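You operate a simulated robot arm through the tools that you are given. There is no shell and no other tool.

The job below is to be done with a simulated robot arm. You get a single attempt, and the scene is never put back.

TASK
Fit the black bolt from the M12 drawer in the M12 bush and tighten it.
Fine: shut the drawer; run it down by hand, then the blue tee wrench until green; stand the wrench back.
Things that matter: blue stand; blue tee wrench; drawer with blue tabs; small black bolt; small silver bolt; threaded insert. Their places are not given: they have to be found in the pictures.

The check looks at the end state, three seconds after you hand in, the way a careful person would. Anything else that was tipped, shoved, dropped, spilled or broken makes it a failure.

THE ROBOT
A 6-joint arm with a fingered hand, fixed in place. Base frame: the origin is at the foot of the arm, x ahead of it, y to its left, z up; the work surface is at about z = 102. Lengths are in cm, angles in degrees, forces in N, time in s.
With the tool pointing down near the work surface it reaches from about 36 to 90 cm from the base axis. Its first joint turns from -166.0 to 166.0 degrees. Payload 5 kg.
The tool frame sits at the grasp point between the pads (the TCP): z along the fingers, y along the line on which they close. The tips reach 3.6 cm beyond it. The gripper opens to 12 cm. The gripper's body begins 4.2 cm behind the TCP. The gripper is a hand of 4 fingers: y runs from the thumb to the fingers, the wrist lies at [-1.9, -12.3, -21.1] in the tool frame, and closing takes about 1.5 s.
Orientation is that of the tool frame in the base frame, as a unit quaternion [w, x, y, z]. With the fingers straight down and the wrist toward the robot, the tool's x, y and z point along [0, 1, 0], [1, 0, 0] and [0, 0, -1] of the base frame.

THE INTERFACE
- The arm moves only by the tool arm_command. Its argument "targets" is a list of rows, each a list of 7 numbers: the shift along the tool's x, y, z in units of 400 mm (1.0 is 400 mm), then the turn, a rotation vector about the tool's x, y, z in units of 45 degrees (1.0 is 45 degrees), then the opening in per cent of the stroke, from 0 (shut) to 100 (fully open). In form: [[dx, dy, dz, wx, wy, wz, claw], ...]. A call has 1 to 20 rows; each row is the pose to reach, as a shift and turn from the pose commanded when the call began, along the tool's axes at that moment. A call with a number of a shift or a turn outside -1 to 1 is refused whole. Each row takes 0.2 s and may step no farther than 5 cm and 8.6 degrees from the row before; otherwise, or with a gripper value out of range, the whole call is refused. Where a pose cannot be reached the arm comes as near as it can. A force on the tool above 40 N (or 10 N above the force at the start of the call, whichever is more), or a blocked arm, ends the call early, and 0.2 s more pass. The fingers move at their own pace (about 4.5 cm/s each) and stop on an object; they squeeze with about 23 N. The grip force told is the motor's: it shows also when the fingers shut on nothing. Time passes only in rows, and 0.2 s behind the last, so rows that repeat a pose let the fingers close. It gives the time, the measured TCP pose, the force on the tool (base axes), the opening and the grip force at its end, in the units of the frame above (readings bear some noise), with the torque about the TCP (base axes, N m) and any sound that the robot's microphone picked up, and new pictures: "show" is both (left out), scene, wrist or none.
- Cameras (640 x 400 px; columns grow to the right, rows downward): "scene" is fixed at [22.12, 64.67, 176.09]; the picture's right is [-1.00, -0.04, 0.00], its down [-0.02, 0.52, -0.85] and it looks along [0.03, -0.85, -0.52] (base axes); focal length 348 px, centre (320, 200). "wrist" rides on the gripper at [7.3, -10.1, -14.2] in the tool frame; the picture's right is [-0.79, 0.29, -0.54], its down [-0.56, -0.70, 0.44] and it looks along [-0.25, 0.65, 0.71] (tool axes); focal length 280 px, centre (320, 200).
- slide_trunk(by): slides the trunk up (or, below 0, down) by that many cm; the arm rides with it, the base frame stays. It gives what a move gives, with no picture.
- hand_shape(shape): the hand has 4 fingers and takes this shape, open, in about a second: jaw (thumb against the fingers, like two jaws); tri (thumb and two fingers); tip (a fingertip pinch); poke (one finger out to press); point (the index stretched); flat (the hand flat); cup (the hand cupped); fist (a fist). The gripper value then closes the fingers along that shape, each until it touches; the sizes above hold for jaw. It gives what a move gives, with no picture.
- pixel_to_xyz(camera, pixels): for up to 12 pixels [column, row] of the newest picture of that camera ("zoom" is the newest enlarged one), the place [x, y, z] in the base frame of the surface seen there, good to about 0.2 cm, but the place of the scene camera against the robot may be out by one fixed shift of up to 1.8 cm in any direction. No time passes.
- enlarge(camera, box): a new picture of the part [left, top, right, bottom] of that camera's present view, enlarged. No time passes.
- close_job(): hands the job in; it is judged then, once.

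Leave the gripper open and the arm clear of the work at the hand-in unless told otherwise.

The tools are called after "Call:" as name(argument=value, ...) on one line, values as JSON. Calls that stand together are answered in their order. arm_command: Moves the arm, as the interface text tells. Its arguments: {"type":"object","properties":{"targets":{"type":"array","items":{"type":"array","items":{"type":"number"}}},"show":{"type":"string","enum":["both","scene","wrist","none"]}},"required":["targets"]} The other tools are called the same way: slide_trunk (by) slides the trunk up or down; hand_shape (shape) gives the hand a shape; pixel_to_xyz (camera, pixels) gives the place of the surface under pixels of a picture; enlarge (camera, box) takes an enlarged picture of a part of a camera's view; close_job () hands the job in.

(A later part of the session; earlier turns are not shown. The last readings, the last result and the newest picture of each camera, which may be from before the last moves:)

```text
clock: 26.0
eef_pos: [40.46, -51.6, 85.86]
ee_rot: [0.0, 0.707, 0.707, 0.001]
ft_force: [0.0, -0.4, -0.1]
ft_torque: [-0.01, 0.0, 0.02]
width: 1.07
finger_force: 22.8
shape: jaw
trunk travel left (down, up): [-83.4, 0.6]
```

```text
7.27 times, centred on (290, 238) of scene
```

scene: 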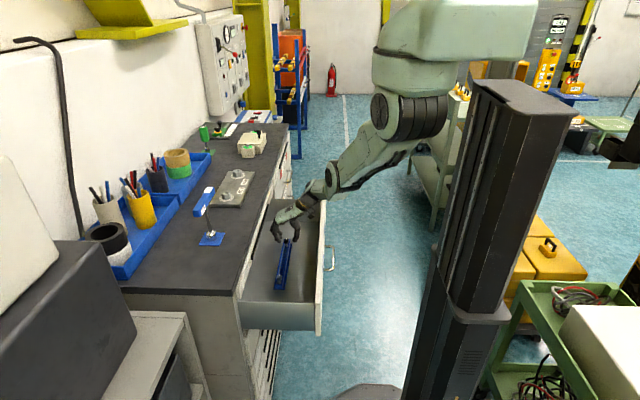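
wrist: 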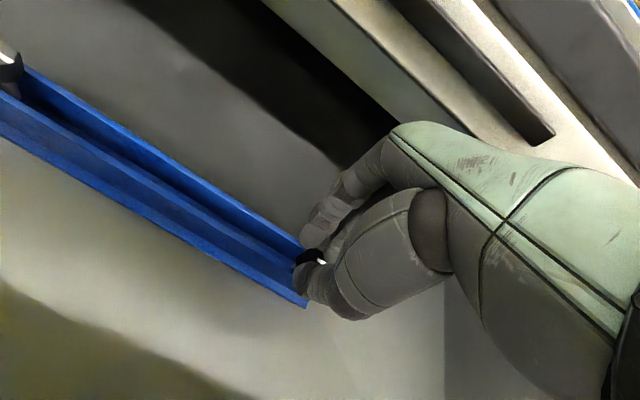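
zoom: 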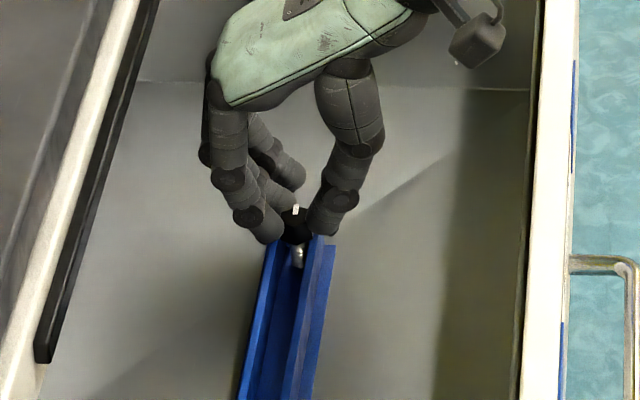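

The head is held between the thumb and two fingers, resting low at the tips. I'll lift straight up 16 cm.

Call:
arm_command(targets=[[0, 0, -0.01, 0, 0, 0, 0], [0, 0, -0.03, 0, 0, 0, 0], [0, 0, -0.07, 0, 0, 0, 0], [0, 0, -0.13, 0, 0, 0, 0], [0, 0, -0.2, 0, 0, 0, 0], [0, 0, -0.27, 0, 0, 0, 0], [0, 0, -0.34, 0, 0, 0, 0], [0, 0, -0.4, 0, 0, 0, 0]], show="both")

```text
clock: 27.8
eef_pos: [42.91, -58.66, 96.88]
ee_rot: [0.0, 0.707, 0.707, 0.001]
ft_force: [0.0, 0.0, -0.2]
ft_torque: [0.03, 0.02, -0.01]
width: 1.09
finger_force: 22.7
shape: jaw
out of reach, approached as far as the arm can: row 2, 3, 4, 5, 6, 7, 8
trunk travel left (down, up): [-83.4, 0.6]
```

scene: 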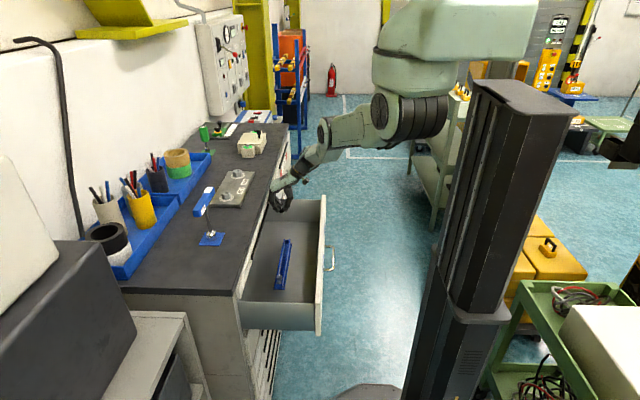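
wrist: 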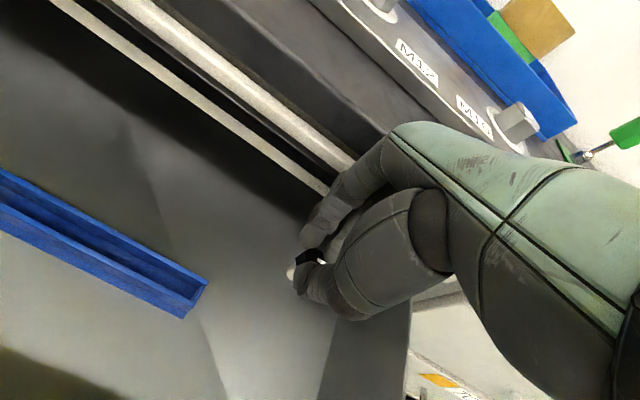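

The bolt came out of the rack, but the arm drifted to (42.9, -58.7, 96.9) because it folded into another configuration. I'll enlarge the hand to see how the bolt sits.

Call:
enlarge(camera="wrist", box=[265, 215, 365, 315])

Call:
enlarge(camera="scene", box=[250, 165, 310, 225])

```text
4.00 times, centred on (315, 265) of wrist
```

zoom: 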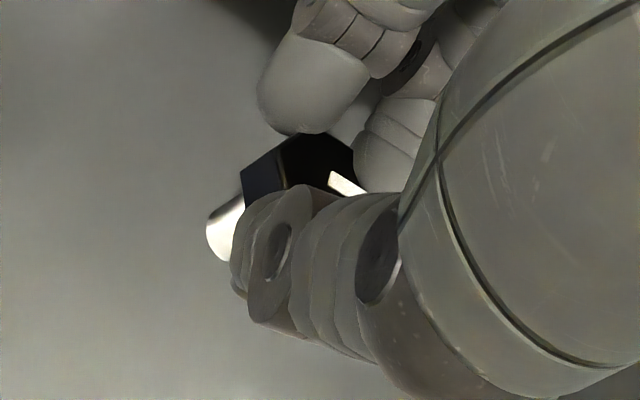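

```text
6.67 times, centred on (280, 195) of scene
```

zoom: 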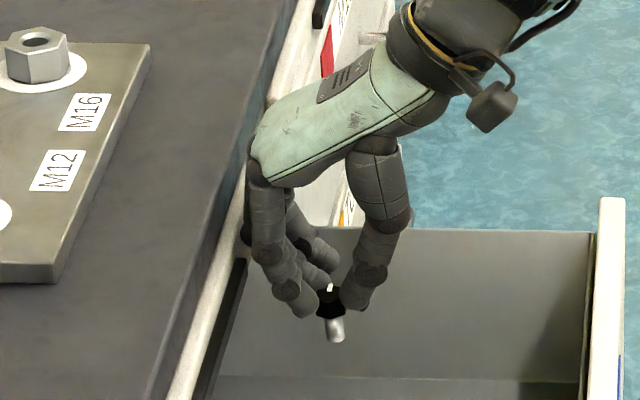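

The bolt is held upright, with its head at the tips and shank straight down. I'll measure the shank end and head in the wrist zoom to know how far it sticks out.

Call:
enlarge(camera="wrist", box=[275, 235, 345, 300])

Call:
pixel_to_xyz(camera="zoom", pixels=[[150, 200], [300, 100], [345, 115]])

```text
6.15 times, centred on (310, 268) of wrist
```

zoom: 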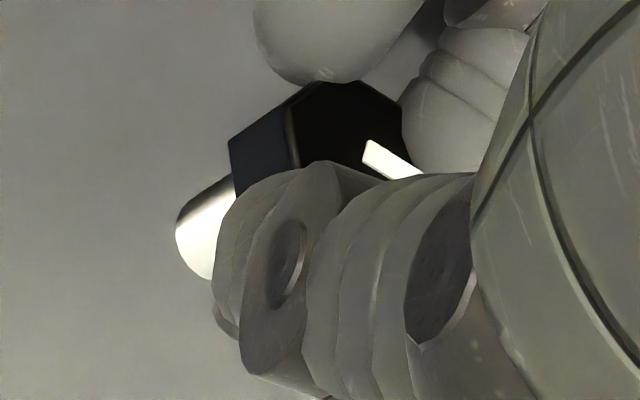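

```text
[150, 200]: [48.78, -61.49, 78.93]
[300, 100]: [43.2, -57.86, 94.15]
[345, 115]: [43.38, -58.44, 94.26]
```

Call:
pixel_to_xyz(camera="zoom", pixels=[[215, 200], [195, 225], [190, 245], [210, 265], [225, 190], [265, 150], [245, 180], [330, 90], [290, 130], [400, 130], [370, 95], [320, 130]])

```text
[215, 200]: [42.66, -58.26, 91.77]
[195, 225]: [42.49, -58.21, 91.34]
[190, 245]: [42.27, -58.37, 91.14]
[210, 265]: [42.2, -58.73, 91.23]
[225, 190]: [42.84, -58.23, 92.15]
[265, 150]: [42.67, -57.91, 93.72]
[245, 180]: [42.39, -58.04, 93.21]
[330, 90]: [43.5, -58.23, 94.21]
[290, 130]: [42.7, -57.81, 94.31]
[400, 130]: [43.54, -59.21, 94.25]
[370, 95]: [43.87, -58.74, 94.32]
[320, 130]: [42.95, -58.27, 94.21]
```

The bolt is about 3.1 cm long: head top 2.63 cm below the TCP, shank end about 5.75 cm below. To get up past the bench edge in this arm configuration I'll slide outward along -y while rising, heading for (40, -68, 108) in the open space over the drawer.

Call:
arm_command(targets=[[-0.04, -0.012, -0.045, 0, 0, 0, 0], [-0.08, -0.024, -0.09, 0, 0, 0, 0], [-0.12, -0.036, -0.135, 0, 0, 0, 0], [-0.16, -0.048, -0.18, 0, 0, 0, 0], [-0.2, -0.06, -0.23, 0, 0, 0, 0], [-0.2325, -0.0725, -0.275, 0, 0, 0, 0]], show="both")

```text
clock: 29.2
eef_pos: [39.13, -65.97, 108.45]
ee_rot: [0.001, 0.707, 0.707, 0.0]
ft_force: [-0.1, 0.1, -1.4]
ft_torque: [0.02, 0.0, 0.0]
width: 1.05
finger_force: 22.6
shape: jaw
out of reach, approached as far as the arm can: row 2, 3, 4, 5, 6
trunk travel left (down, up): [-83.4, 0.6]
```

scene: 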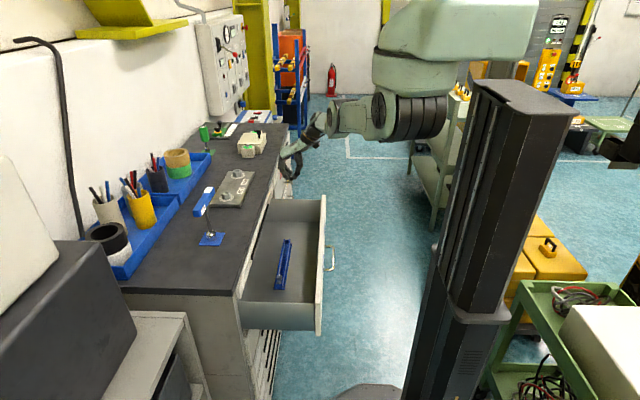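
wrist: 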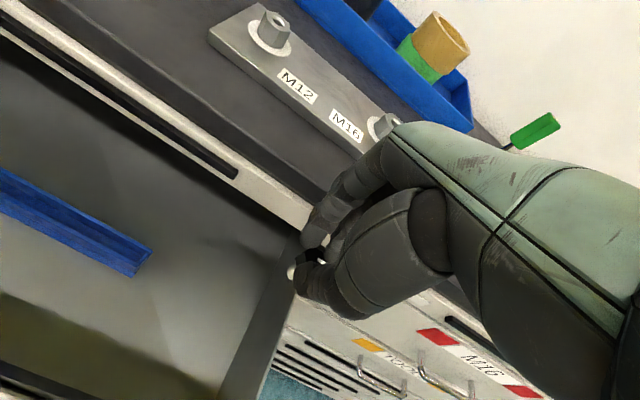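

TCP is (39.1, -66, 108.5) with the bolt still held. I'll go up and forward over the bench to about (53, -60, 114), rising first.

Call:
arm_command(targets=[[0.0, 0.02, -0.06, 0, 0, 0, 0], [0.03, 0.1, -0.13, 0, 0, 0, 0], [0.07, 0.19, -0.14, 0, 0, 0, 0], [0.11, 0.28, -0.14, 0, 0, 0, 0], [0.15, 0.36, -0.14, 0, 0, 0, 0]], show="both")

```text
clock: 30.4
eef_pos: [54.38, -61.34, 113.52]
ee_rot: [-0.001, 0.708, 0.707, 0.0]
ft_force: [0.7, 0.0, -1.8]
ft_torque: [0.01, -0.02, 0.0]
width: 1.03
finger_force: 23.0
shape: jaw
out of reach, approached as far as the arm can: row 2, 3, 4, 5
trunk travel left (down, up): [-83.4, 0.6]
```

scene: 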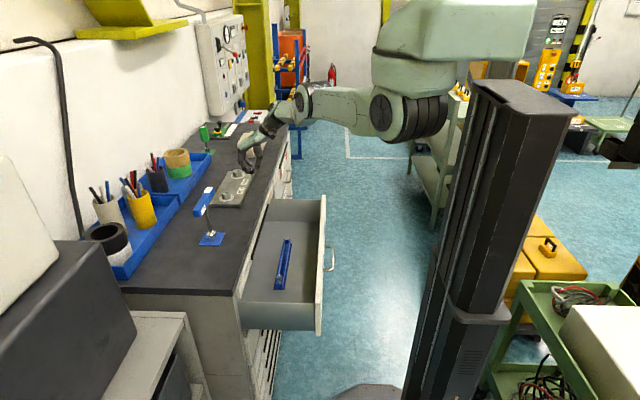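
wrist: 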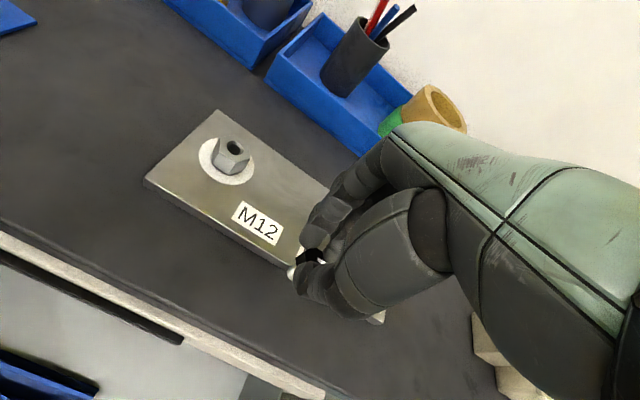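

The M12 bush with its hole is plain in view at (235,148). I'll enlarge and measure the hole rim and hex top.

Call:
enlarge(camera="wrist", box=[190, 120, 270, 195])

```text
5.33 times, centred on (230, 158) of wrist
```

zoom: 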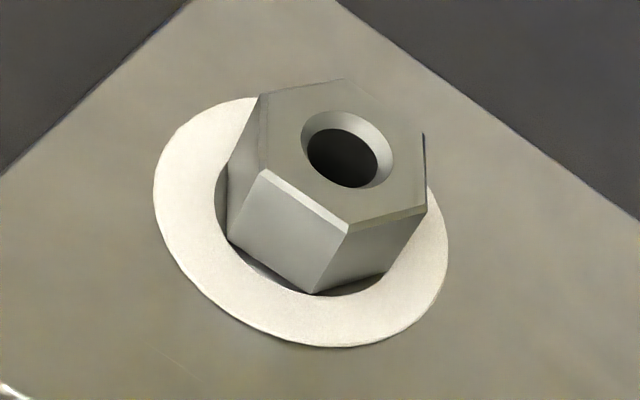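

Call:
pixel_to_xyz(camera="zoom", pixels=[[266, 99], [345, 83], [420, 137], [421, 205], [347, 226], [265, 170], [299, 140], [397, 168], [347, 108], [350, 192], [330, 200], [150, 300]])

```text
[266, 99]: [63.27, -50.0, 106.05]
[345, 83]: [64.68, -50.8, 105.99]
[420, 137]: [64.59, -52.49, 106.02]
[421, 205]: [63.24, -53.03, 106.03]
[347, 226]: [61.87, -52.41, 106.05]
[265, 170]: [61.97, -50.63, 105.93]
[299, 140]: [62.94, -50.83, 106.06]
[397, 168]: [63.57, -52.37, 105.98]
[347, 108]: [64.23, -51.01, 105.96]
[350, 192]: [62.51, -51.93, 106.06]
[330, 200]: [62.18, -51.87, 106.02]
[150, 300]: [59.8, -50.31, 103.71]
```

The bush axis is at (63.28, -51.55) with its top at z 106.0. Next I'll measure the held bolt from the same view to learn its offset from the TCP.

Call:
enlarge(camera="wrist", box=[275, 235, 345, 300])

Call:
pixel_to_xyz(camera="zoom", pixels=[[330, 90], [370, 98], [400, 130], [290, 105], [300, 140], [395, 165], [215, 200], [195, 225], [190, 245], [210, 265], [225, 190], [245, 170]])

```text
6.15 times, centred on (310, 268) of wrist
```

zoom: 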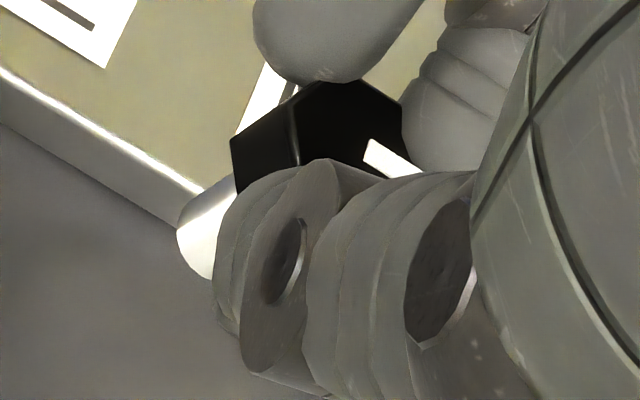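

```text
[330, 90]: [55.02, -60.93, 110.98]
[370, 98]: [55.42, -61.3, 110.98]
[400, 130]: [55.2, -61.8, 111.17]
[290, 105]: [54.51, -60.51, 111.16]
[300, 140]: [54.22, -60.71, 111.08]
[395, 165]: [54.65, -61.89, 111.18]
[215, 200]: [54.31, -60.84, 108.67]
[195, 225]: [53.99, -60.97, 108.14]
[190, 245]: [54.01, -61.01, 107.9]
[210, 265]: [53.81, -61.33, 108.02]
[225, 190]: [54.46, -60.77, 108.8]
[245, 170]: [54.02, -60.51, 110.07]
```

The bolt axis is about (+0.06, -0.11) from the TCP, and its end about 5.7 below. I'll move at this height to put the bolt over the bush, TCP (63.2, -51.45, 113.5).

Call:
arm_command(targets=[[0.06, 0.055, 0, 0, 0, 0, 0], [0.125, 0.11, 0, 0, 0, 0, 0], [0.19, 0.165, 0, 0, 0, 0, 0], [0.2475, 0.221, 0, 0, 0, 0, 0], [0.2475, 0.221, 0, 0, 0, 0, 0]], show="both")

```text
clock: 31.6
eef_pos: [65.07, -53.87, 112.51]
ee_rot: [0.0, 0.707, 0.708, 0.001]
ft_force: [0.0, 0.0, -1.8]
ft_torque: [0.03, 0.0, 0.04]
width: 1.08
finger_force: 22.7
shape: jaw
out of reach, approached as far as the arm can: row 1, 2, 3, 4, 5
trunk travel left (down, up): [-83.4, 0.6]
```

scene: 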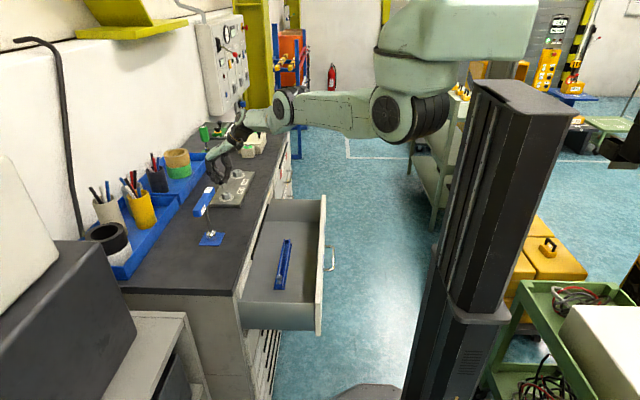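
wrist: 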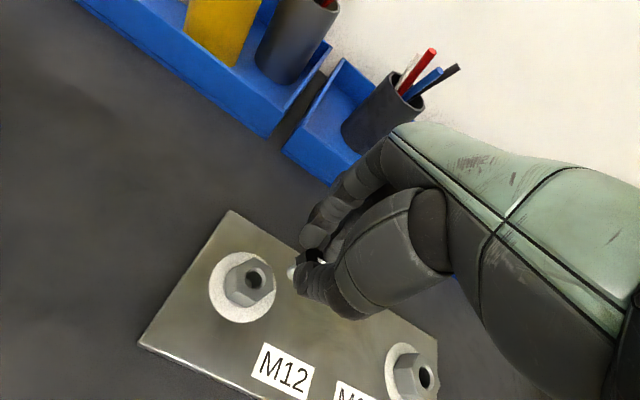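

The arm stopped short at (65.1, -53.9, 112.5), because it seems to be locked nearly straight since the drawer reach. I'll enlarge the arm in the scene picture to check its shape.

Call:
enlarge(camera="scene", box=[190, 40, 470, 220])

Call:
pixel_to_xyz(camera="scene", pixels=[[390, 105], [400, 80], [430, 115], [340, 112], [284, 103], [262, 118], [243, 120], [300, 110], [350, 95], [440, 30]])

```text
2.22 times, centred on (330, 130) of scene
```

zoom: 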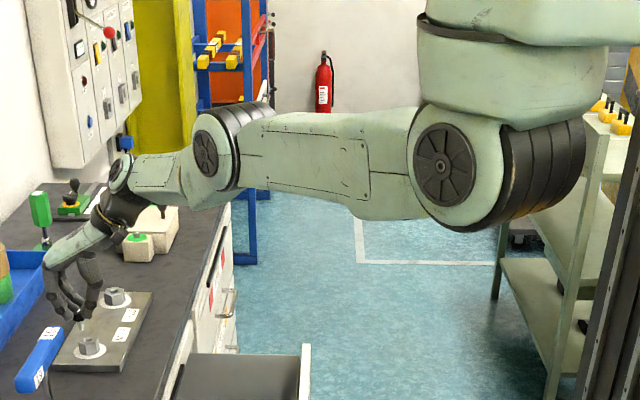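

```text
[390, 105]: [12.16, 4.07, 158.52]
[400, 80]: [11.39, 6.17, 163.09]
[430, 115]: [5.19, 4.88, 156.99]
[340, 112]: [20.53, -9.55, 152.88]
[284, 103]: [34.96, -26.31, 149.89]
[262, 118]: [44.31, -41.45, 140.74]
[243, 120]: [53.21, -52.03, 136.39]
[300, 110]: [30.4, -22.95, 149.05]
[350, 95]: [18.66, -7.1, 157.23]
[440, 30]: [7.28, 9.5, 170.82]
```

The three joint discs (zoom (443,168), (207,153), (117,175)) are on the same side of the arm. I'll measure them to see the elbow bend.

Call:
pixel_to_xyz(camera="zoom", pixels=[[443, 168], [207, 153], [117, 175], [125, 168], [230, 120], [330, 150], [160, 180], [112, 215]])

```text
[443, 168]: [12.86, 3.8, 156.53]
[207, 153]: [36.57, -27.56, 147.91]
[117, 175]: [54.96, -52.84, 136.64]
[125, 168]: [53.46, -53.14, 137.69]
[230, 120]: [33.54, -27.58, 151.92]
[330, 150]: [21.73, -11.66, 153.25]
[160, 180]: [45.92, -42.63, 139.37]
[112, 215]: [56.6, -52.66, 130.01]
```

The elbow is only about 7° off straight, bent the wrong way, so inward moves get stuck. I'll stretch the arm up and out to (68, -60, 128), which straightens the elbow. After that I'll fold it up and back the normal way.

Call:
arm_command(targets=[[-0.03, 0.015, -0.09, 0, 0, 0, 0], [-0.07, 0.03, -0.19, 0, 0, 0, 0], [-0.11, 0.05, -0.29, 0, 0, 0, 0], [-0.15, 0.07, -0.39, 0, 0, 0, 0]], show="none")

```text
clock: 32.6
eef_pos: [65.38, -57.58, 128.35]
ee_rot: [0.001, 0.708, 0.706, 0.0]
ft_force: [-0.4, 0.1, -1.0]
ft_torque: [-0.03, 0.0, 0.0]
width: 1.07
finger_force: 23.4
shape: jaw
out of reach, approached as far as the arm can: row 2, 3, 4
trunk travel left (down, up): [-83.4, 0.6]
```

The arm is stretched at (65.4, -57.6, 128.4). Next I'll move up and gradually inward so the elbow bends the usual way, to about (60, -53, 142).

Call:
arm_command(targets=[[0.005, -0.005, -0.11, 0, 0, 0, 0], [0.025, -0.03, -0.21, 0, 0, 0, 0], [0.06, -0.07, -0.29, 0, 0, 0, 0], [0.1, -0.12, -0.34, 0, 0, 0, 0], [0.115, -0.14, -0.34, 0, 0, 0, 0]], show="scene")

```text
clock: 33.8
eef_pos: [64.47, -58.05, 141.64]
ee_rot: [-0.001, 0.707, 0.707, 0.001]
ft_force: [-0.3, 0.7, 0.0]
ft_torque: [-0.01, 0.01, 0.0]
width: 1.06
finger_force: 23.1
shape: jaw
out of reach, approached as far as the arm can: row 1, 2, 3, 4, 5
trunk travel left (down, up): [-83.4, 0.6]
```

scene: 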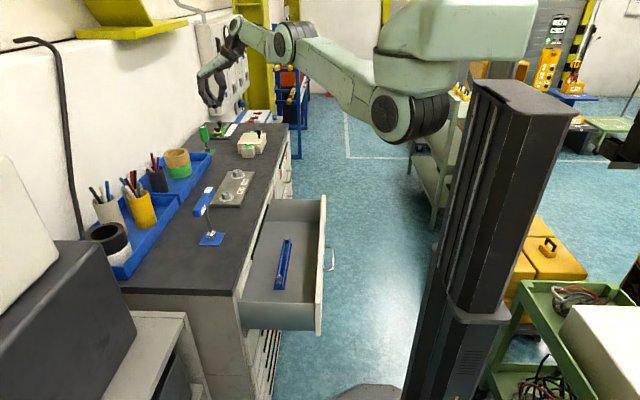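

Still stretched, at (64.5, -58.1, 141.6), with the elbow high. I'll measure the discs again to see the bend.

Call:
enlarge(camera="scene", box=[190, 0, 470, 160])

```text
2.29 times, centred on (330, 80) of scene
```

zoom: 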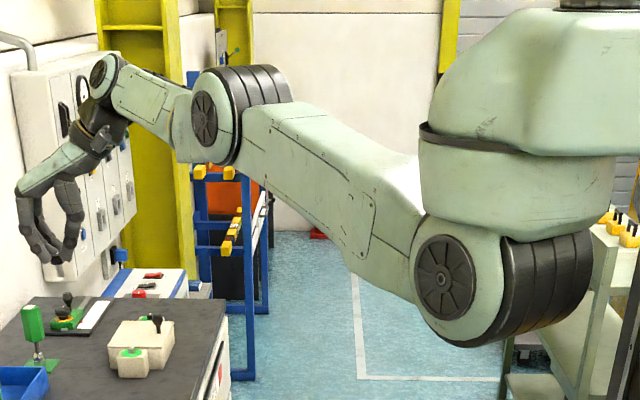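

Call:
pixel_to_xyz(camera="zoom", pixels=[[443, 278], [204, 117], [97, 73], [103, 75], [330, 195], [160, 110], [75, 245], [55, 262]])

```text
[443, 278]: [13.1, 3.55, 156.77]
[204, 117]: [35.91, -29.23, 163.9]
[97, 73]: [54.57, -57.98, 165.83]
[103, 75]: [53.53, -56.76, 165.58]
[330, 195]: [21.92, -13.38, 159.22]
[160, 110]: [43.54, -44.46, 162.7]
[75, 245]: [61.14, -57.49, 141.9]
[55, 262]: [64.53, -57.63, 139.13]
```

The elbow sits at what looks like its end stop, just past straight. I'll ask for a purely outward stretch for several rows so the elbow comes fully straight.

Call:
arm_command(targets=[[-0.075, 0.065, 0, 0, 0, 0, 0], [-0.15, 0.13, 0, 0, 0, 0, 0], [-0.225, 0.195, 0, 0, 0, 0, 0], [-0.3, 0.26, 0, 0, 0, 0, 0], [-0.3, 0.26, 0, 0, 0, 0, 0], [-0.3, 0.26, 0, 0, 0, 0, 0], [-0.3, 0.26, 0, 0, 0, 0, 0], [-0.3, 0.26, 0, 0, 0, 0, 0]], show="none")

```text
clock: 35.6
eef_pos: [65.04, -58.16, 140.58]
ee_rot: [0.001, 0.708, 0.706, 0.001]
ft_force: [0.8, 0.4, 0.0]
ft_torque: [0.02, -0.02, 0.04]
width: 1.05
finger_force: 23.3
shape: jaw
out of reach, approached as far as the arm can: row 1, 2, 3, 4, 5, 6, 7, 8
trunk travel left (down, up): [-83.4, 0.6]
```

The stretch gained 0.4 cm, so the elbow is now about straight. I'll go up 5 cm per row and then pull inward.

Call:
arm_command(targets=[[0.0, 0.0, -0.12, 0, 0, 0, 0], [0.02, -0.02, -0.23, 0, 0, 0, 0], [0.06, -0.06, -0.3, 0, 0, 0, 0], [0.12, -0.11, -0.36, 0, 0, 0, 0], [0.19, -0.17, -0.4, 0, 0, 0, 0]], show="scene")

```text
clock: 36.8
eef_pos: [58.2, -50.23, 156.78]
ee_rot: [0.002, 0.708, 0.707, 0.0]
ft_force: [-0.1, 1.3, -0.1]
ft_torque: [-0.02, -0.02, 0.02]
width: 1.08
finger_force: 22.9
shape: jaw
out of reach, approached as far as the arm can: row 1
trunk travel left (down, up): [-83.4, 0.6]
```

scene: 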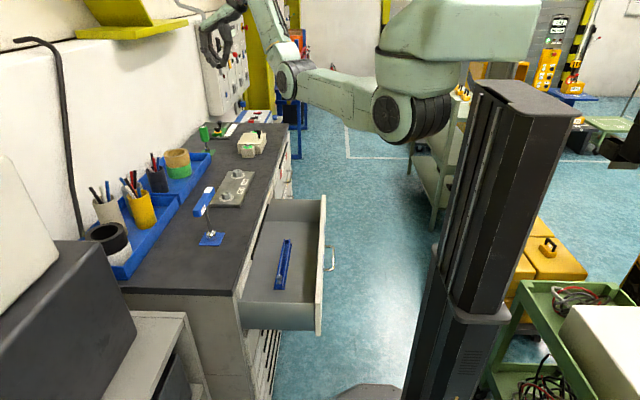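

The elbow is bent the normal way again, with TCP at (58.2, -50.2, 156.8). To keep it bent while working on the bush I'll lower the trunk 25 cm; hand and elbow both stay above the bench and drawer.

Call:
slide_trunk(by=-25)

```text
clock: 39.4
eef_pos: [58.4, -50.53, 131.47]
ee_rot: [0.001, 0.708, 0.706, 0.001]
ft_force: [0.4, 0.2, -1.6]
ft_torque: [0.0, 0.01, -0.02]
width: 1.07
finger_force: 23.3
shape: jaw
trunk travel left (down, up): [-58.4, 25.6]
```

I'll come down over the bush to about (63.2, -51.45, 115), with the shank end well above it.

Call:
arm_command(targets=[[-0.005, 0.03, 0.1, 0, 0, 0, 0], [-0.01, 0.06, 0.2, 0, 0, 0, 0], [-0.015, 0.09, 0.3, 0, 0, 0, 0], [-0.0228, 0.1205, 0.38, 0, 0, 0, 0], [-0.0228, 0.1205, 0.41, 0, 0, 0, 0]], show="both")

```text
clock: 40.6
eef_pos: [63.49, -51.51, 115.09]
ee_rot: [0.001, 0.707, 0.707, 0.0]
ft_force: [0.4, -0.1, -1.3]
ft_torque: [0.01, -0.01, 0.01]
width: 1.04
finger_force: 22.8
shape: jaw
trunk travel left (down, up): [-58.4, 25.6]
```

scene: 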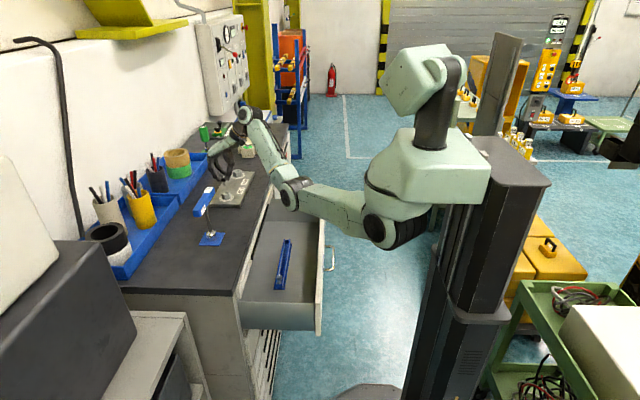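
wrist: 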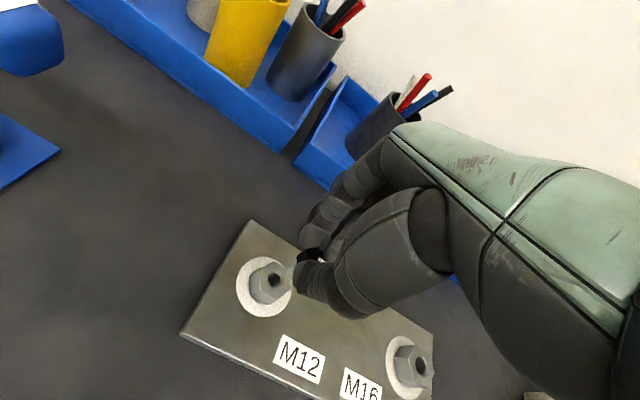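

The bolt is now almost above the M12 bush. I'll enlarge around (285,275) to compare the shank end with the hole.

Call:
enlarge(camera="wrist", box=[230, 235, 340, 325])

```text
4.44 times, centred on (285, 280) of wrist
```

zoom: 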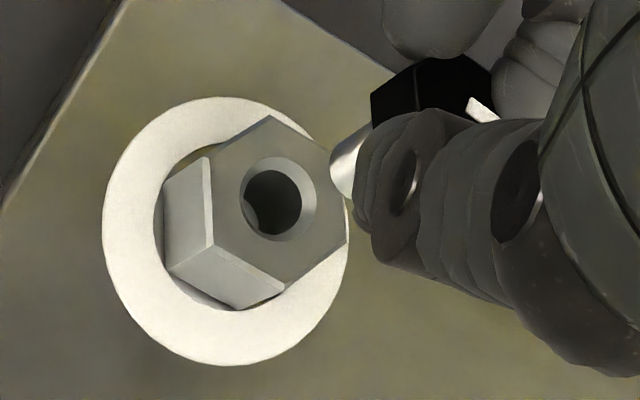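

Call:
pixel_to_xyz(camera="zoom", pixels=[[237, 195], [319, 208], [281, 155], [278, 244], [269, 119], [210, 160], [214, 247], [287, 284], [344, 238], [445, 70], [470, 62], [335, 185]])

Call:
enlarge(camera="wrist", box=[295, 235, 345, 285])

```text
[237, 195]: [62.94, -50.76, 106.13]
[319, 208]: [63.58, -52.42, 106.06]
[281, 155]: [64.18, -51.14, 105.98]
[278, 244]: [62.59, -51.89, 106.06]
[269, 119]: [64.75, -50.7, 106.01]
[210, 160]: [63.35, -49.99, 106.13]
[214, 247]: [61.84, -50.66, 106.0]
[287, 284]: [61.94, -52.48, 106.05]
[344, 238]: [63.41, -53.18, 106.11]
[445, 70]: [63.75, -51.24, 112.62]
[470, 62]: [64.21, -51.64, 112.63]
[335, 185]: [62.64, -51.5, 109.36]
```

```text
8.00 times, centred on (320, 260) of wrist
```

zoom: 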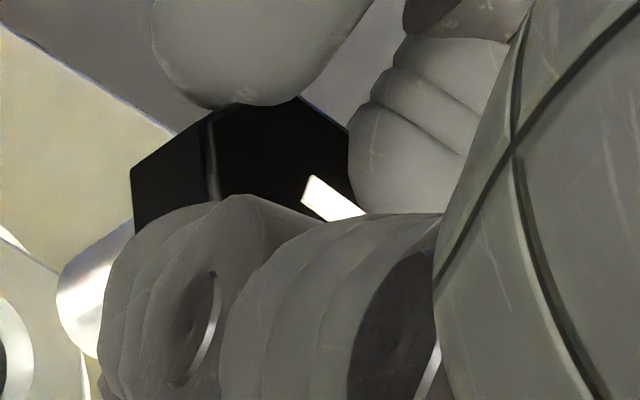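

Call:
pixel_to_xyz(camera="zoom", pixels=[[214, 116], [342, 132], [220, 188], [298, 102], [345, 180], [240, 150], [72, 275], [62, 300], [75, 330], [100, 240], [118, 250], [95, 345]])

```text
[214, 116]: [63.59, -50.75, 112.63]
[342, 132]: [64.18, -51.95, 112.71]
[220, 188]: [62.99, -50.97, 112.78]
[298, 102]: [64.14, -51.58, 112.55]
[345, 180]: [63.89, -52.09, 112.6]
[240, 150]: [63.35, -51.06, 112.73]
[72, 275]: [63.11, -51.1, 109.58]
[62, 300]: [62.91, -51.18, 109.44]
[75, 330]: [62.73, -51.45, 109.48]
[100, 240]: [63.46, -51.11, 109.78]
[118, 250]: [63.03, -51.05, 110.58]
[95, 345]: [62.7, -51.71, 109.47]
```

The hole centre is (63.32, -51.55) and the shank end's centre is about (63.28, -51.67) at z 109.45, so I need a shift of about +0.12 in y. I'll correct that and lower until the tip is just above the bush.

Call:
arm_command(targets=[[0.003, 0.001, 0.0, 0, 0, 0, 0], [0.003, 0.001, 0.03, 0, 0, 0, 0], [0.003, 0.001, 0.06, 0, 0, 0, 0], [0.003, 0.001, 0.078, 0, 0, 0, 0], [0.003, 0.001, 0.078, 0, 0, 0, 0]], show="wrist")

Call:
enlarge(camera="wrist", box=[260, 240, 350, 310])

```text
clock: 41.8
eef_pos: [63.24, -51.4, 112.05]
ee_rot: [0.001, 0.708, 0.706, 0.0]
ft_force: [-0.5, 0.3, -0.7]
ft_torque: [-0.03, -0.02, 0.01]
width: 1.06
finger_force: 23.0
shape: jaw
trunk travel left (down, up): [-58.4, 25.6]
```

wrist: 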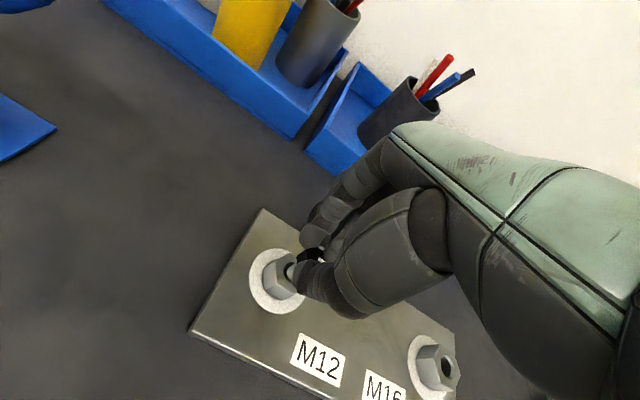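

```text
5.71 times, centred on (305, 275) of wrist
```

zoom: 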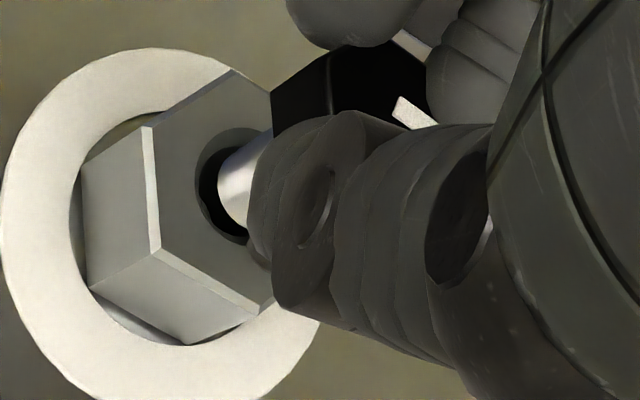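

The shank end is at the mouth of the hole. I'll check the rim points once more for centring before lowering with small steps.

Call:
pixel_to_xyz(camera="zoom", pixels=[[221, 180], [225, 205], [238, 223], [228, 162], [245, 150], [203, 160], [225, 130], [196, 195], [215, 228], [240, 240], [235, 128], [335, 65]])

```text
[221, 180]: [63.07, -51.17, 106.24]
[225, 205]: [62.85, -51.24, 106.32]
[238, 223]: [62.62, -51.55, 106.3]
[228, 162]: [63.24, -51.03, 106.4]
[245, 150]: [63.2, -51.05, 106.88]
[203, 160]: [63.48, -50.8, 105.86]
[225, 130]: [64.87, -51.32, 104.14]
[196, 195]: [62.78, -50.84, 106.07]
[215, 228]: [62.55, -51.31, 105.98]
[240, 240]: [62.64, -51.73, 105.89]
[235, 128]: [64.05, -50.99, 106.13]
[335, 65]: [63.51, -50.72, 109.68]
```

The shank centre looks about 0.1 cm short in both x and y, so I'll nudge by that and lower 0.6 cm.

Call:
arm_command(targets=[[0.002, 0.002, 0.0, 0, 0, 0, 0], [0.002, 0.002, 0.005, 0, 0, 0, 0], [0.002, 0.002, 0.01, 0, 0, 0, 0], [0.002, 0.002, 0.015, 0, 0, 0, 0]], show="none")

```text
clock: 42.8
eef_pos: [63.42, -51.26, 111.48]
ee_rot: [0.0, 0.708, 0.706, 0.001]
ft_force: [-1.4, 0.4, -1.6]
ft_torque: [-0.04, 0.0, 0.0]
width: 1.04
finger_force: 23.2
shape: jaw
trunk travel left (down, up): [-58.4, 25.6]
```

No contact force yet. I'll lower another 0.5 cm in fine steps.

Call:
arm_command(targets=[[0, 0, 0.003, 0, 0, 0, 0], [0, 0, 0.006, 0, 0, 0, 0], [0, 0, 0.009, 0, 0, 0, 0], [0, 0, 0.0125, 0, 0, 0, 0]], show="wrist")

Call:
enlarge(camera="wrist", box=[260, 240, 350, 310])

```text
clock: 43.8
eef_pos: [63.42, -51.39, 110.95]
ee_rot: [0.0, 0.708, 0.706, 0.001]
ft_force: [0.5, 0.1, -0.1]
ft_torque: [0.0, 0.02, -0.03]
width: 1.07
finger_force: 22.8
shape: jaw
trunk travel left (down, up): [-58.4, 25.6]
```

wrist: 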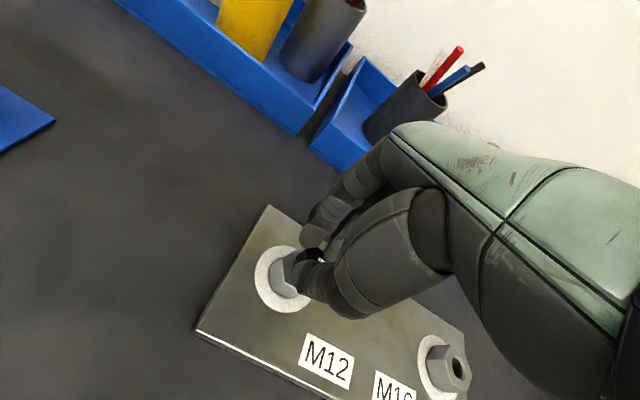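

```text
5.71 times, centred on (305, 275) of wrist
```

zoom: 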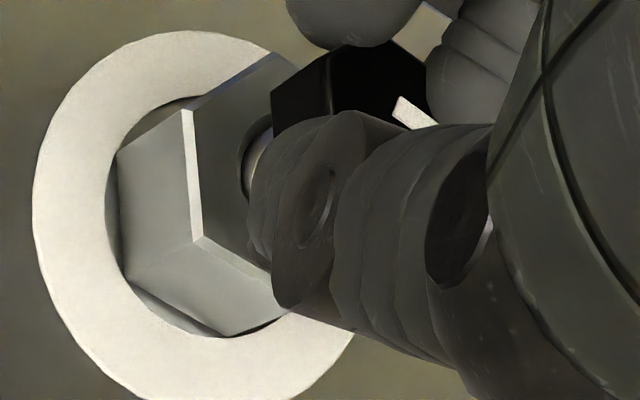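

The shank end has entered the hole without force. I'll continue down 0.4 cm, looking for the thread.

Call:
arm_command(targets=[[0, 0, 0.0025, 0, 0, 0, 0], [0, 0, 0.005, 0, 0, 0, 0], [0, 0, 0.0075, 0, 0, 0, 0], [0, 0, 0.01, 0, 0, 0, 0]], show="none")

```text
clock: 44.8
eef_pos: [63.37, -51.21, 110.65]
ee_rot: [0.001, 0.707, 0.707, 0.0]
ft_force: [-4.7, -0.5, 1.3]
ft_torque: [-0.04, 0.01, 0.03]
width: 1.06
finger_force: 22.8
shape: jaw
trunk travel left (down, up): [-58.4, 25.6]
```

There is now contact: Fx is -4.7 N, so the bolt sits slightly too far in +x. I'll shift back 0.1 cm in x and 0.08 in y.

Call:
arm_command(targets=[[-0.001, -0.0015, 0, 0, 0, 0, 0], [-0.002, -0.003, 0, 0, 0, 0, 0], [-0.002, -0.003, 0, 0, 0, 0, 0]], show="none")

```text
clock: 45.6
eef_pos: [63.23, -51.4, 110.5]
ee_rot: [0.001, 0.707, 0.707, 0.002]
ft_force: [-1.7, -1.5, 1.2]
ft_torque: [-0.06, -0.07, -0.01]
width: 1.06
finger_force: 22.9
shape: jaw
trunk travel left (down, up): [-58.4, 25.6]
```

The side force dropped to about 2 N. I'll press down 0.3 cm more to feel whether the thread start stops it.

Call:
arm_command(targets=[[0, 0, 0.0025, 0, 0, 0, 0], [0, 0, 0.005, 0, 0, 0, 0], [0, 0, 0.0075, 0, 0, 0, 0], [0, 0, 0.0075, 0, 0, 0, 0]], show="none")

```text
clock: 46.6
eef_pos: [63.22, -51.35, 110.61]
ee_rot: [0.003, 0.708, 0.707, 0.0]
ft_force: [0.6, -2.5, 12.1]
ft_torque: [-0.08, -0.18, -0.02]
width: 1.08
finger_force: 22.9
shape: jaw
trunk travel left (down, up): [-58.4, 25.6]
```

The bolt rests on the thread start (Fz 12 N, shank end about 1 cm into the bush). I'll turn it clockwise 45° while holding the light downward press.

Call:
arm_command(targets=[[0, 0.0004, -0.001, 0, 0, 0.17, 0], [0, 0.0008, -0.001, 0, 0, 0.34, 0], [0, 0.0012, -0.001, 0, 0, 0.51, 0], [0, 0.0016, -0.001, 0, 0, 0.68, 0], [0, 0.002, -0.001, 0, 0, 0.84, 0], [0, 0.0024, -0.001, 0, 0, 1.0, 0]], show="wrist")

```text
clock: 48.0
eef_pos: [63.44, -51.18, 110.28]
ee_rot: [0.0, 0.924, 0.381, 0.001]
ft_force: [2.2, 1.5, 8.1]
ft_torque: [-0.03, -0.16, 0.04]
width: 1.09
finger_force: 23.0
shape: jaw
trunk travel left (down, up): [-58.4, 25.6]
```

wrist: 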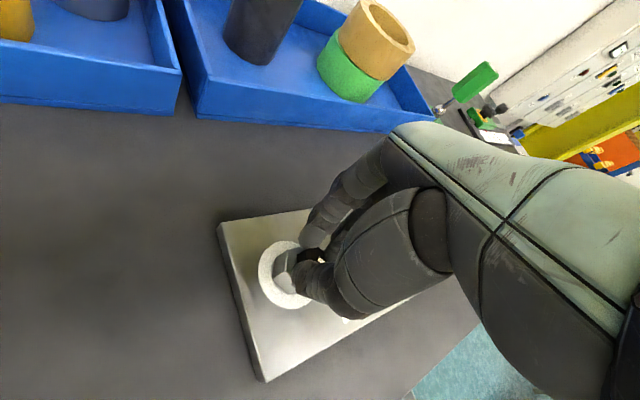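

The turn went through, with z about 0.2–0.3 lower and small forces. I'll turn another 45° with slight downward following.

Call:
arm_command(targets=[[0.0008, 0.0004, 0.0005, 0, 0, 0.17, 0], [0.001, 0.0008, 0.001, 0, 0, 0.34, 0], [0.001, 0.0012, 0.0015, 0, 0, 0.51, 0], [0.001, 0.0016, 0.002, 0, 0, 0.68, 0], [0.001, 0.002, 0.0025, 0, 0, 0.84, 0], [0.001, 0.0024, 0.003, 0, 0, 1.0, 0]], show="wrist")

Call:
enlarge(camera="wrist", box=[260, 240, 350, 310])

```text
clock: 49.4
eef_pos: [63.57, -51.28, 110.12]
ee_rot: [0.001, 1.0, -0.001, 0.001]
ft_force: [6.0, 2.1, 4.1]
ft_torque: [-0.02, -0.2, 0.05]
width: 1.08
finger_force: 23.2
shape: jaw
trunk travel left (down, up): [-58.4, 25.6]
```

wrist: 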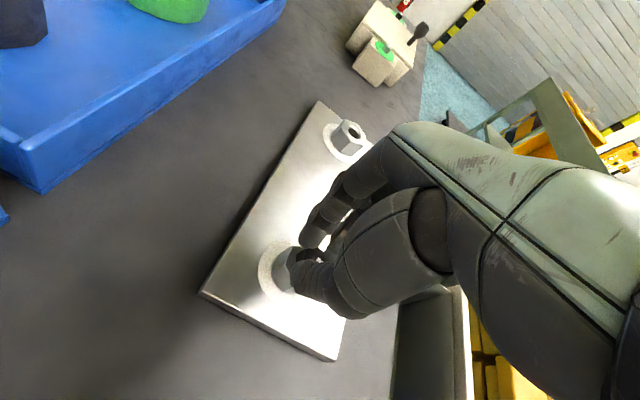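

```text
5.71 times, centred on (305, 275) of wrist
```

zoom: 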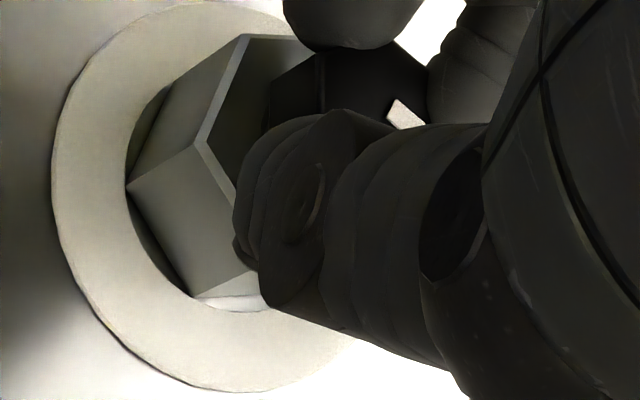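

Now at 90° of turn, with z near 110.1 and torque small, so it is threading. I'll read the head height in this view before regripping.

Call:
pixel_to_xyz(camera="zoom", pixels=[[350, 90], [380, 75], [405, 115], [395, 90], [290, 100], [225, 120], [205, 145], [230, 60]])

```text
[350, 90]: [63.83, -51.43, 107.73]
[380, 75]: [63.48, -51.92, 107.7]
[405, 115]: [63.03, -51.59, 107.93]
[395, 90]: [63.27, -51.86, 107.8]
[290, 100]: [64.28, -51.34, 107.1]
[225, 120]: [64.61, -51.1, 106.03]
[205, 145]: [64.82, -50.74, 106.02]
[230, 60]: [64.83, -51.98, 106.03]
```

The head top is at z 107.75, with the bolt about 0.75 cm above seating. I'll release, swing the open hand back 45° and prepare the ratchet cycle.

Call:
arm_command(targets=[[0, 0, 0, 0, 0, 0, 30], [0, 0, 0, 0, 0, 0, 30], [0, -0.0004, 0, 0, 0, -0.17, 30], [0, -0.0008, 0, 0, 0, -0.34, 30], [0, -0.0012, 0, 0, 0, -0.51, 30], [0, -0.0016, 0, 0, 0, -0.68, 30], [0, -0.002, 0, 0, 0, -0.84, 30], [0, -0.0024, 0, 0, 0, -1.0, 30]], show="wrist")

Call:
enlarge(camera="wrist", box=[260, 225, 360, 315])

```text
clock: 51.2
eef_pos: [63.53, -51.37, 110.21]
ee_rot: [0.001, 0.924, 0.383, 0.001]
ft_force: [-0.7, -0.4, 0.3]
ft_torque: [0.01, -0.06, -0.02]
width: 3.56
finger_force: 0.1
shape: jaw
trunk travel left (down, up): [-58.4, 25.6]
```

wrist: 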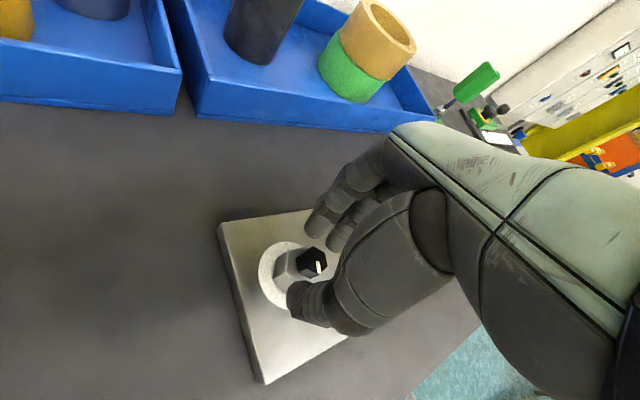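

```text
4.44 times, centred on (310, 270) of wrist
```

zoom: 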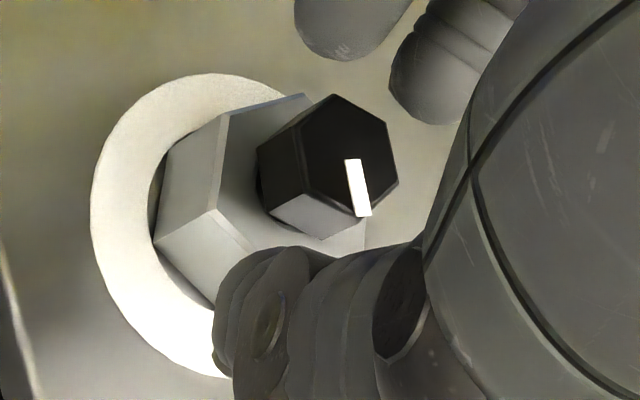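

The bolt stands upright in the bush. I'll measure its head corners for centre, height and angle.

Call:
pixel_to_xyz(camera="zoom", pixels=[[338, 100], [384, 122], [393, 182], [358, 212], [309, 189], [304, 128], [349, 155], [262, 165], [275, 205], [322, 236], [360, 235], [225, 130]])

```text
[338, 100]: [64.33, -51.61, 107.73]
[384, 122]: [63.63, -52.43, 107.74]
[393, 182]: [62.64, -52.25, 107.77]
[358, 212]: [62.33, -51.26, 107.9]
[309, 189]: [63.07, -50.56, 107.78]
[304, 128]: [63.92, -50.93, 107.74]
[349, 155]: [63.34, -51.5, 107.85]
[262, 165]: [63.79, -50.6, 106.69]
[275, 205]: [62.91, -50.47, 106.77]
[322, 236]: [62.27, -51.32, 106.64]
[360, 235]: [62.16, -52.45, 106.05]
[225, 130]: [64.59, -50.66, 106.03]
```

The bolt's centre is (63.32, -51.51), head top 107.78 and head bottom 106.65, so 0.63 cm remains to the bush face. Its flats now line up with the fingers at this hand angle. I'll close and turn 45° clockwise about the bolt axis, correcting for its 0.25 cm offset in the hand.

Call:
arm_command(targets=[[0, 0, 0, 0, 0, 0, 0], [0, 0, 0, 0, 0, 0, 0], [0, 0, 0, 0, 0, 0, 0], [0, 0, 0, 0, 0, 0, 0], [-0.0003, 0.0008, 0.0001, 0, 0, 0.167, 0], [-0.0005, 0.0016, 0.0002, 0, 0, 0.333, 0], [-0.001, 0.0023, 0.0003, 0, 0, 0.5, 0], [-0.0015, 0.003, 0.0004, 0, 0, 0.667, 0], [-0.0021, 0.0036, 0.0005, 0, 0, 0.833, 0], [-0.0027, 0.0041, 0.0006, 0, 0, 1.0, 0]], show="wrist")

Call:
enlarge(camera="wrist", box=[260, 225, 360, 315])

```text
clock: 53.4
eef_pos: [63.7, -51.42, 110.08]
ee_rot: [-0.001, 1.0, 0.0, 0.0]
ft_force: [1.8, 5.6, -6.5]
ft_torque: [0.15, -0.06, 0.02]
width: 1.08
finger_force: 22.8
shape: jaw
trunk travel left (down, up): [-58.4, 25.6]
```

wrist: 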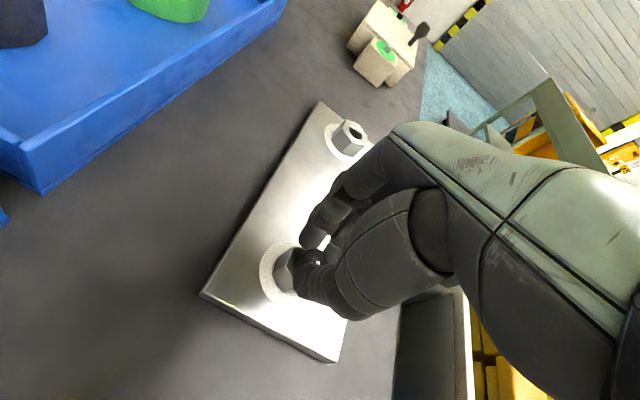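

```text
4.44 times, centred on (310, 270) of wrist
```

zoom: 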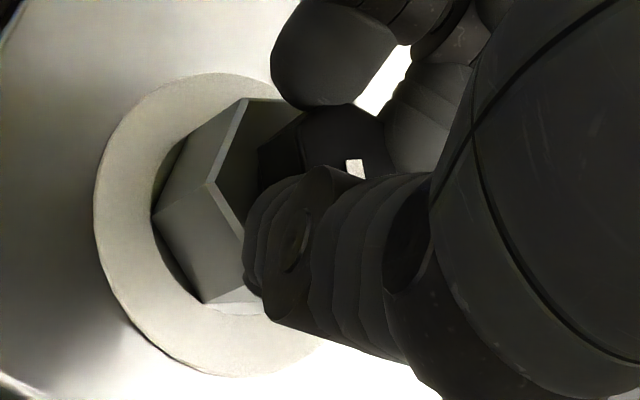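

The bolt turned with the hand and pulls it down (Fz -6.5 N), so the thread is drawing it in faster than I lowered. I'll check the head height.

Call:
pixel_to_xyz(camera="zoom", pixels=[[330, 130], [345, 115], [375, 130], [355, 165], [320, 150], [370, 160], [290, 150], [270, 160]])

```text
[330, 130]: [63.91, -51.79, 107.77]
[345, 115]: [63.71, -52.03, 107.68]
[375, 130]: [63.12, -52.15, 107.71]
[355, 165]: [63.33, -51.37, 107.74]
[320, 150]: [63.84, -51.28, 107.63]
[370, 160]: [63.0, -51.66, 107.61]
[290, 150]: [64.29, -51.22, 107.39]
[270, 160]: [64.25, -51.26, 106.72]
```

I'll run one ratchet cycle in a single call: 15° forward, release, 60° back, regrip, 45° forward, with small corrections in y and z to relieve the forces.

Call:
arm_command(targets=[[0, -0.002, 0.002, 0, 0, 0, 0], [-0.0002, -0.0022, 0.003, 0, 0, 0.167, 0], [-0.0005, -0.0014, 0.003, 0, 0, 0.333, 0], [-0.0005, -0.0014, 0.003, 0, 0, 0.333, 30], [-0.0001, -0.0023, 0.003, 0, 0, 0.143, 30], [0, -0.0032, 0.003, 0, 0, -0.047, 30], [0.0001, -0.0042, 0.003, 0, 0, -0.237, 30], [0, -0.0051, 0.003, 0, 0, -0.427, 30], [-0.0002, -0.006, 0.003, 0, 0, -0.617, 30], [-0.0005, -0.0069, 0.003, 0, 0, -0.807, 30], [-0.001, -0.0078, 0.003, 0, 0, -0.997, 30], [-0.001, -0.0078, 0.003, 0, 0, -0.997, 0], [-0.001, -0.0078, 0.003, 0, 0, -0.997, 0], [-0.001, -0.0078, 0.003, 0, 0, -0.997, 0], [-0.0005, -0.0069, 0.0033, 0, 0, -0.831, 0], [-0.0002, -0.0061, 0.0036, 0, 0, -0.665, 0], [0, -0.0053, 0.0039, 0, 0, -0.498, 0], [0.0001, -0.0046, 0.0042, 0, 0, -0.332, 0], [0, -0.0038, 0.0045, 0, 0, -0.166, 0], [0, -0.003, 0.0045, 0, 0, 0, 0]], show="wrist")

Call:
enlarge(camera="wrist", box=[260, 225, 360, 315])

```text
clock: 57.6
eef_pos: [63.82, -51.15, 109.87]
ee_rot: [0.0, 1.0, 0.001, 0.001]
ft_force: [7.5, 5.6, -3.3]
ft_torque: [0.09, -0.24, 0.18]
width: 1.11
finger_force: 22.9
shape: jaw
trunk travel left (down, up): [-58.4, 25.6]
```

wrist: 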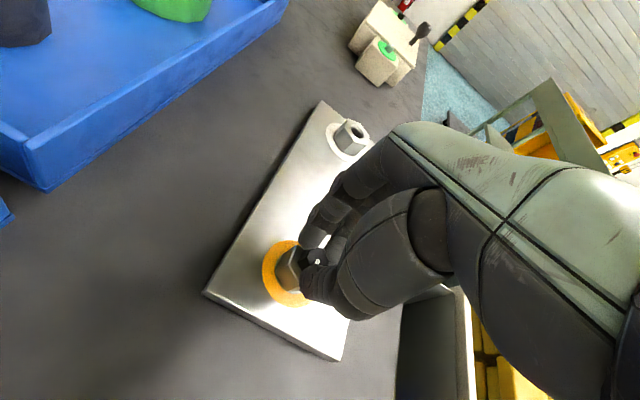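

```text
4.44 times, centred on (310, 270) of wrist
```

zoom: 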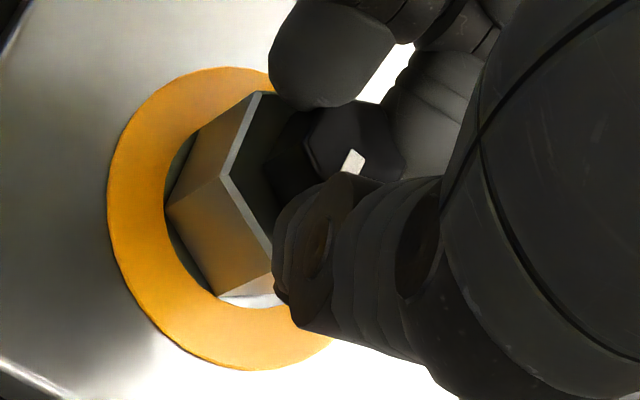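

The ring around the bush changed from white to orange, which looks like an intermediate state on the way to green. I'll measure the head height to see how far it is run down.

Call:
pixel_to_xyz(camera="zoom", pixels=[[350, 120], [340, 135], [385, 135], [325, 150], [370, 155], [290, 150], [265, 110], [225, 180], [285, 175], [300, 165]])

Call:
enlarge(camera="scene", box=[190, 120, 290, 220])

```text
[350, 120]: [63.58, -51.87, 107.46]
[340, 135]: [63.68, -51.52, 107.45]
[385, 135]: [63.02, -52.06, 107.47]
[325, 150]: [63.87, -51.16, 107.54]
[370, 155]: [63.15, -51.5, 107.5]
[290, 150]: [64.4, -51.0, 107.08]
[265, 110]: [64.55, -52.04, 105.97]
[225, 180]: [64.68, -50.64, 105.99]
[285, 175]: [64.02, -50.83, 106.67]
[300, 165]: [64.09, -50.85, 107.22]
```

```text
4.00 times, centred on (240, 170) of scene
```

zoom: 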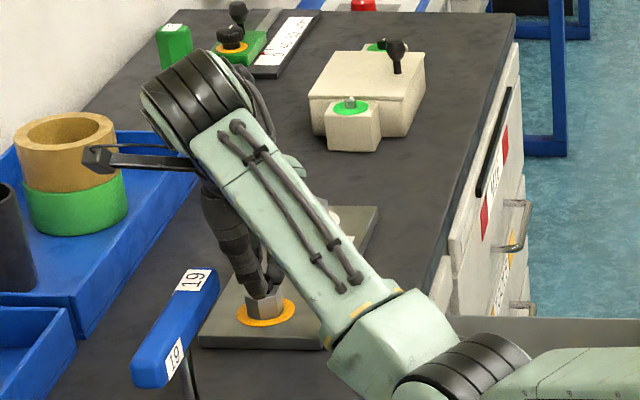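

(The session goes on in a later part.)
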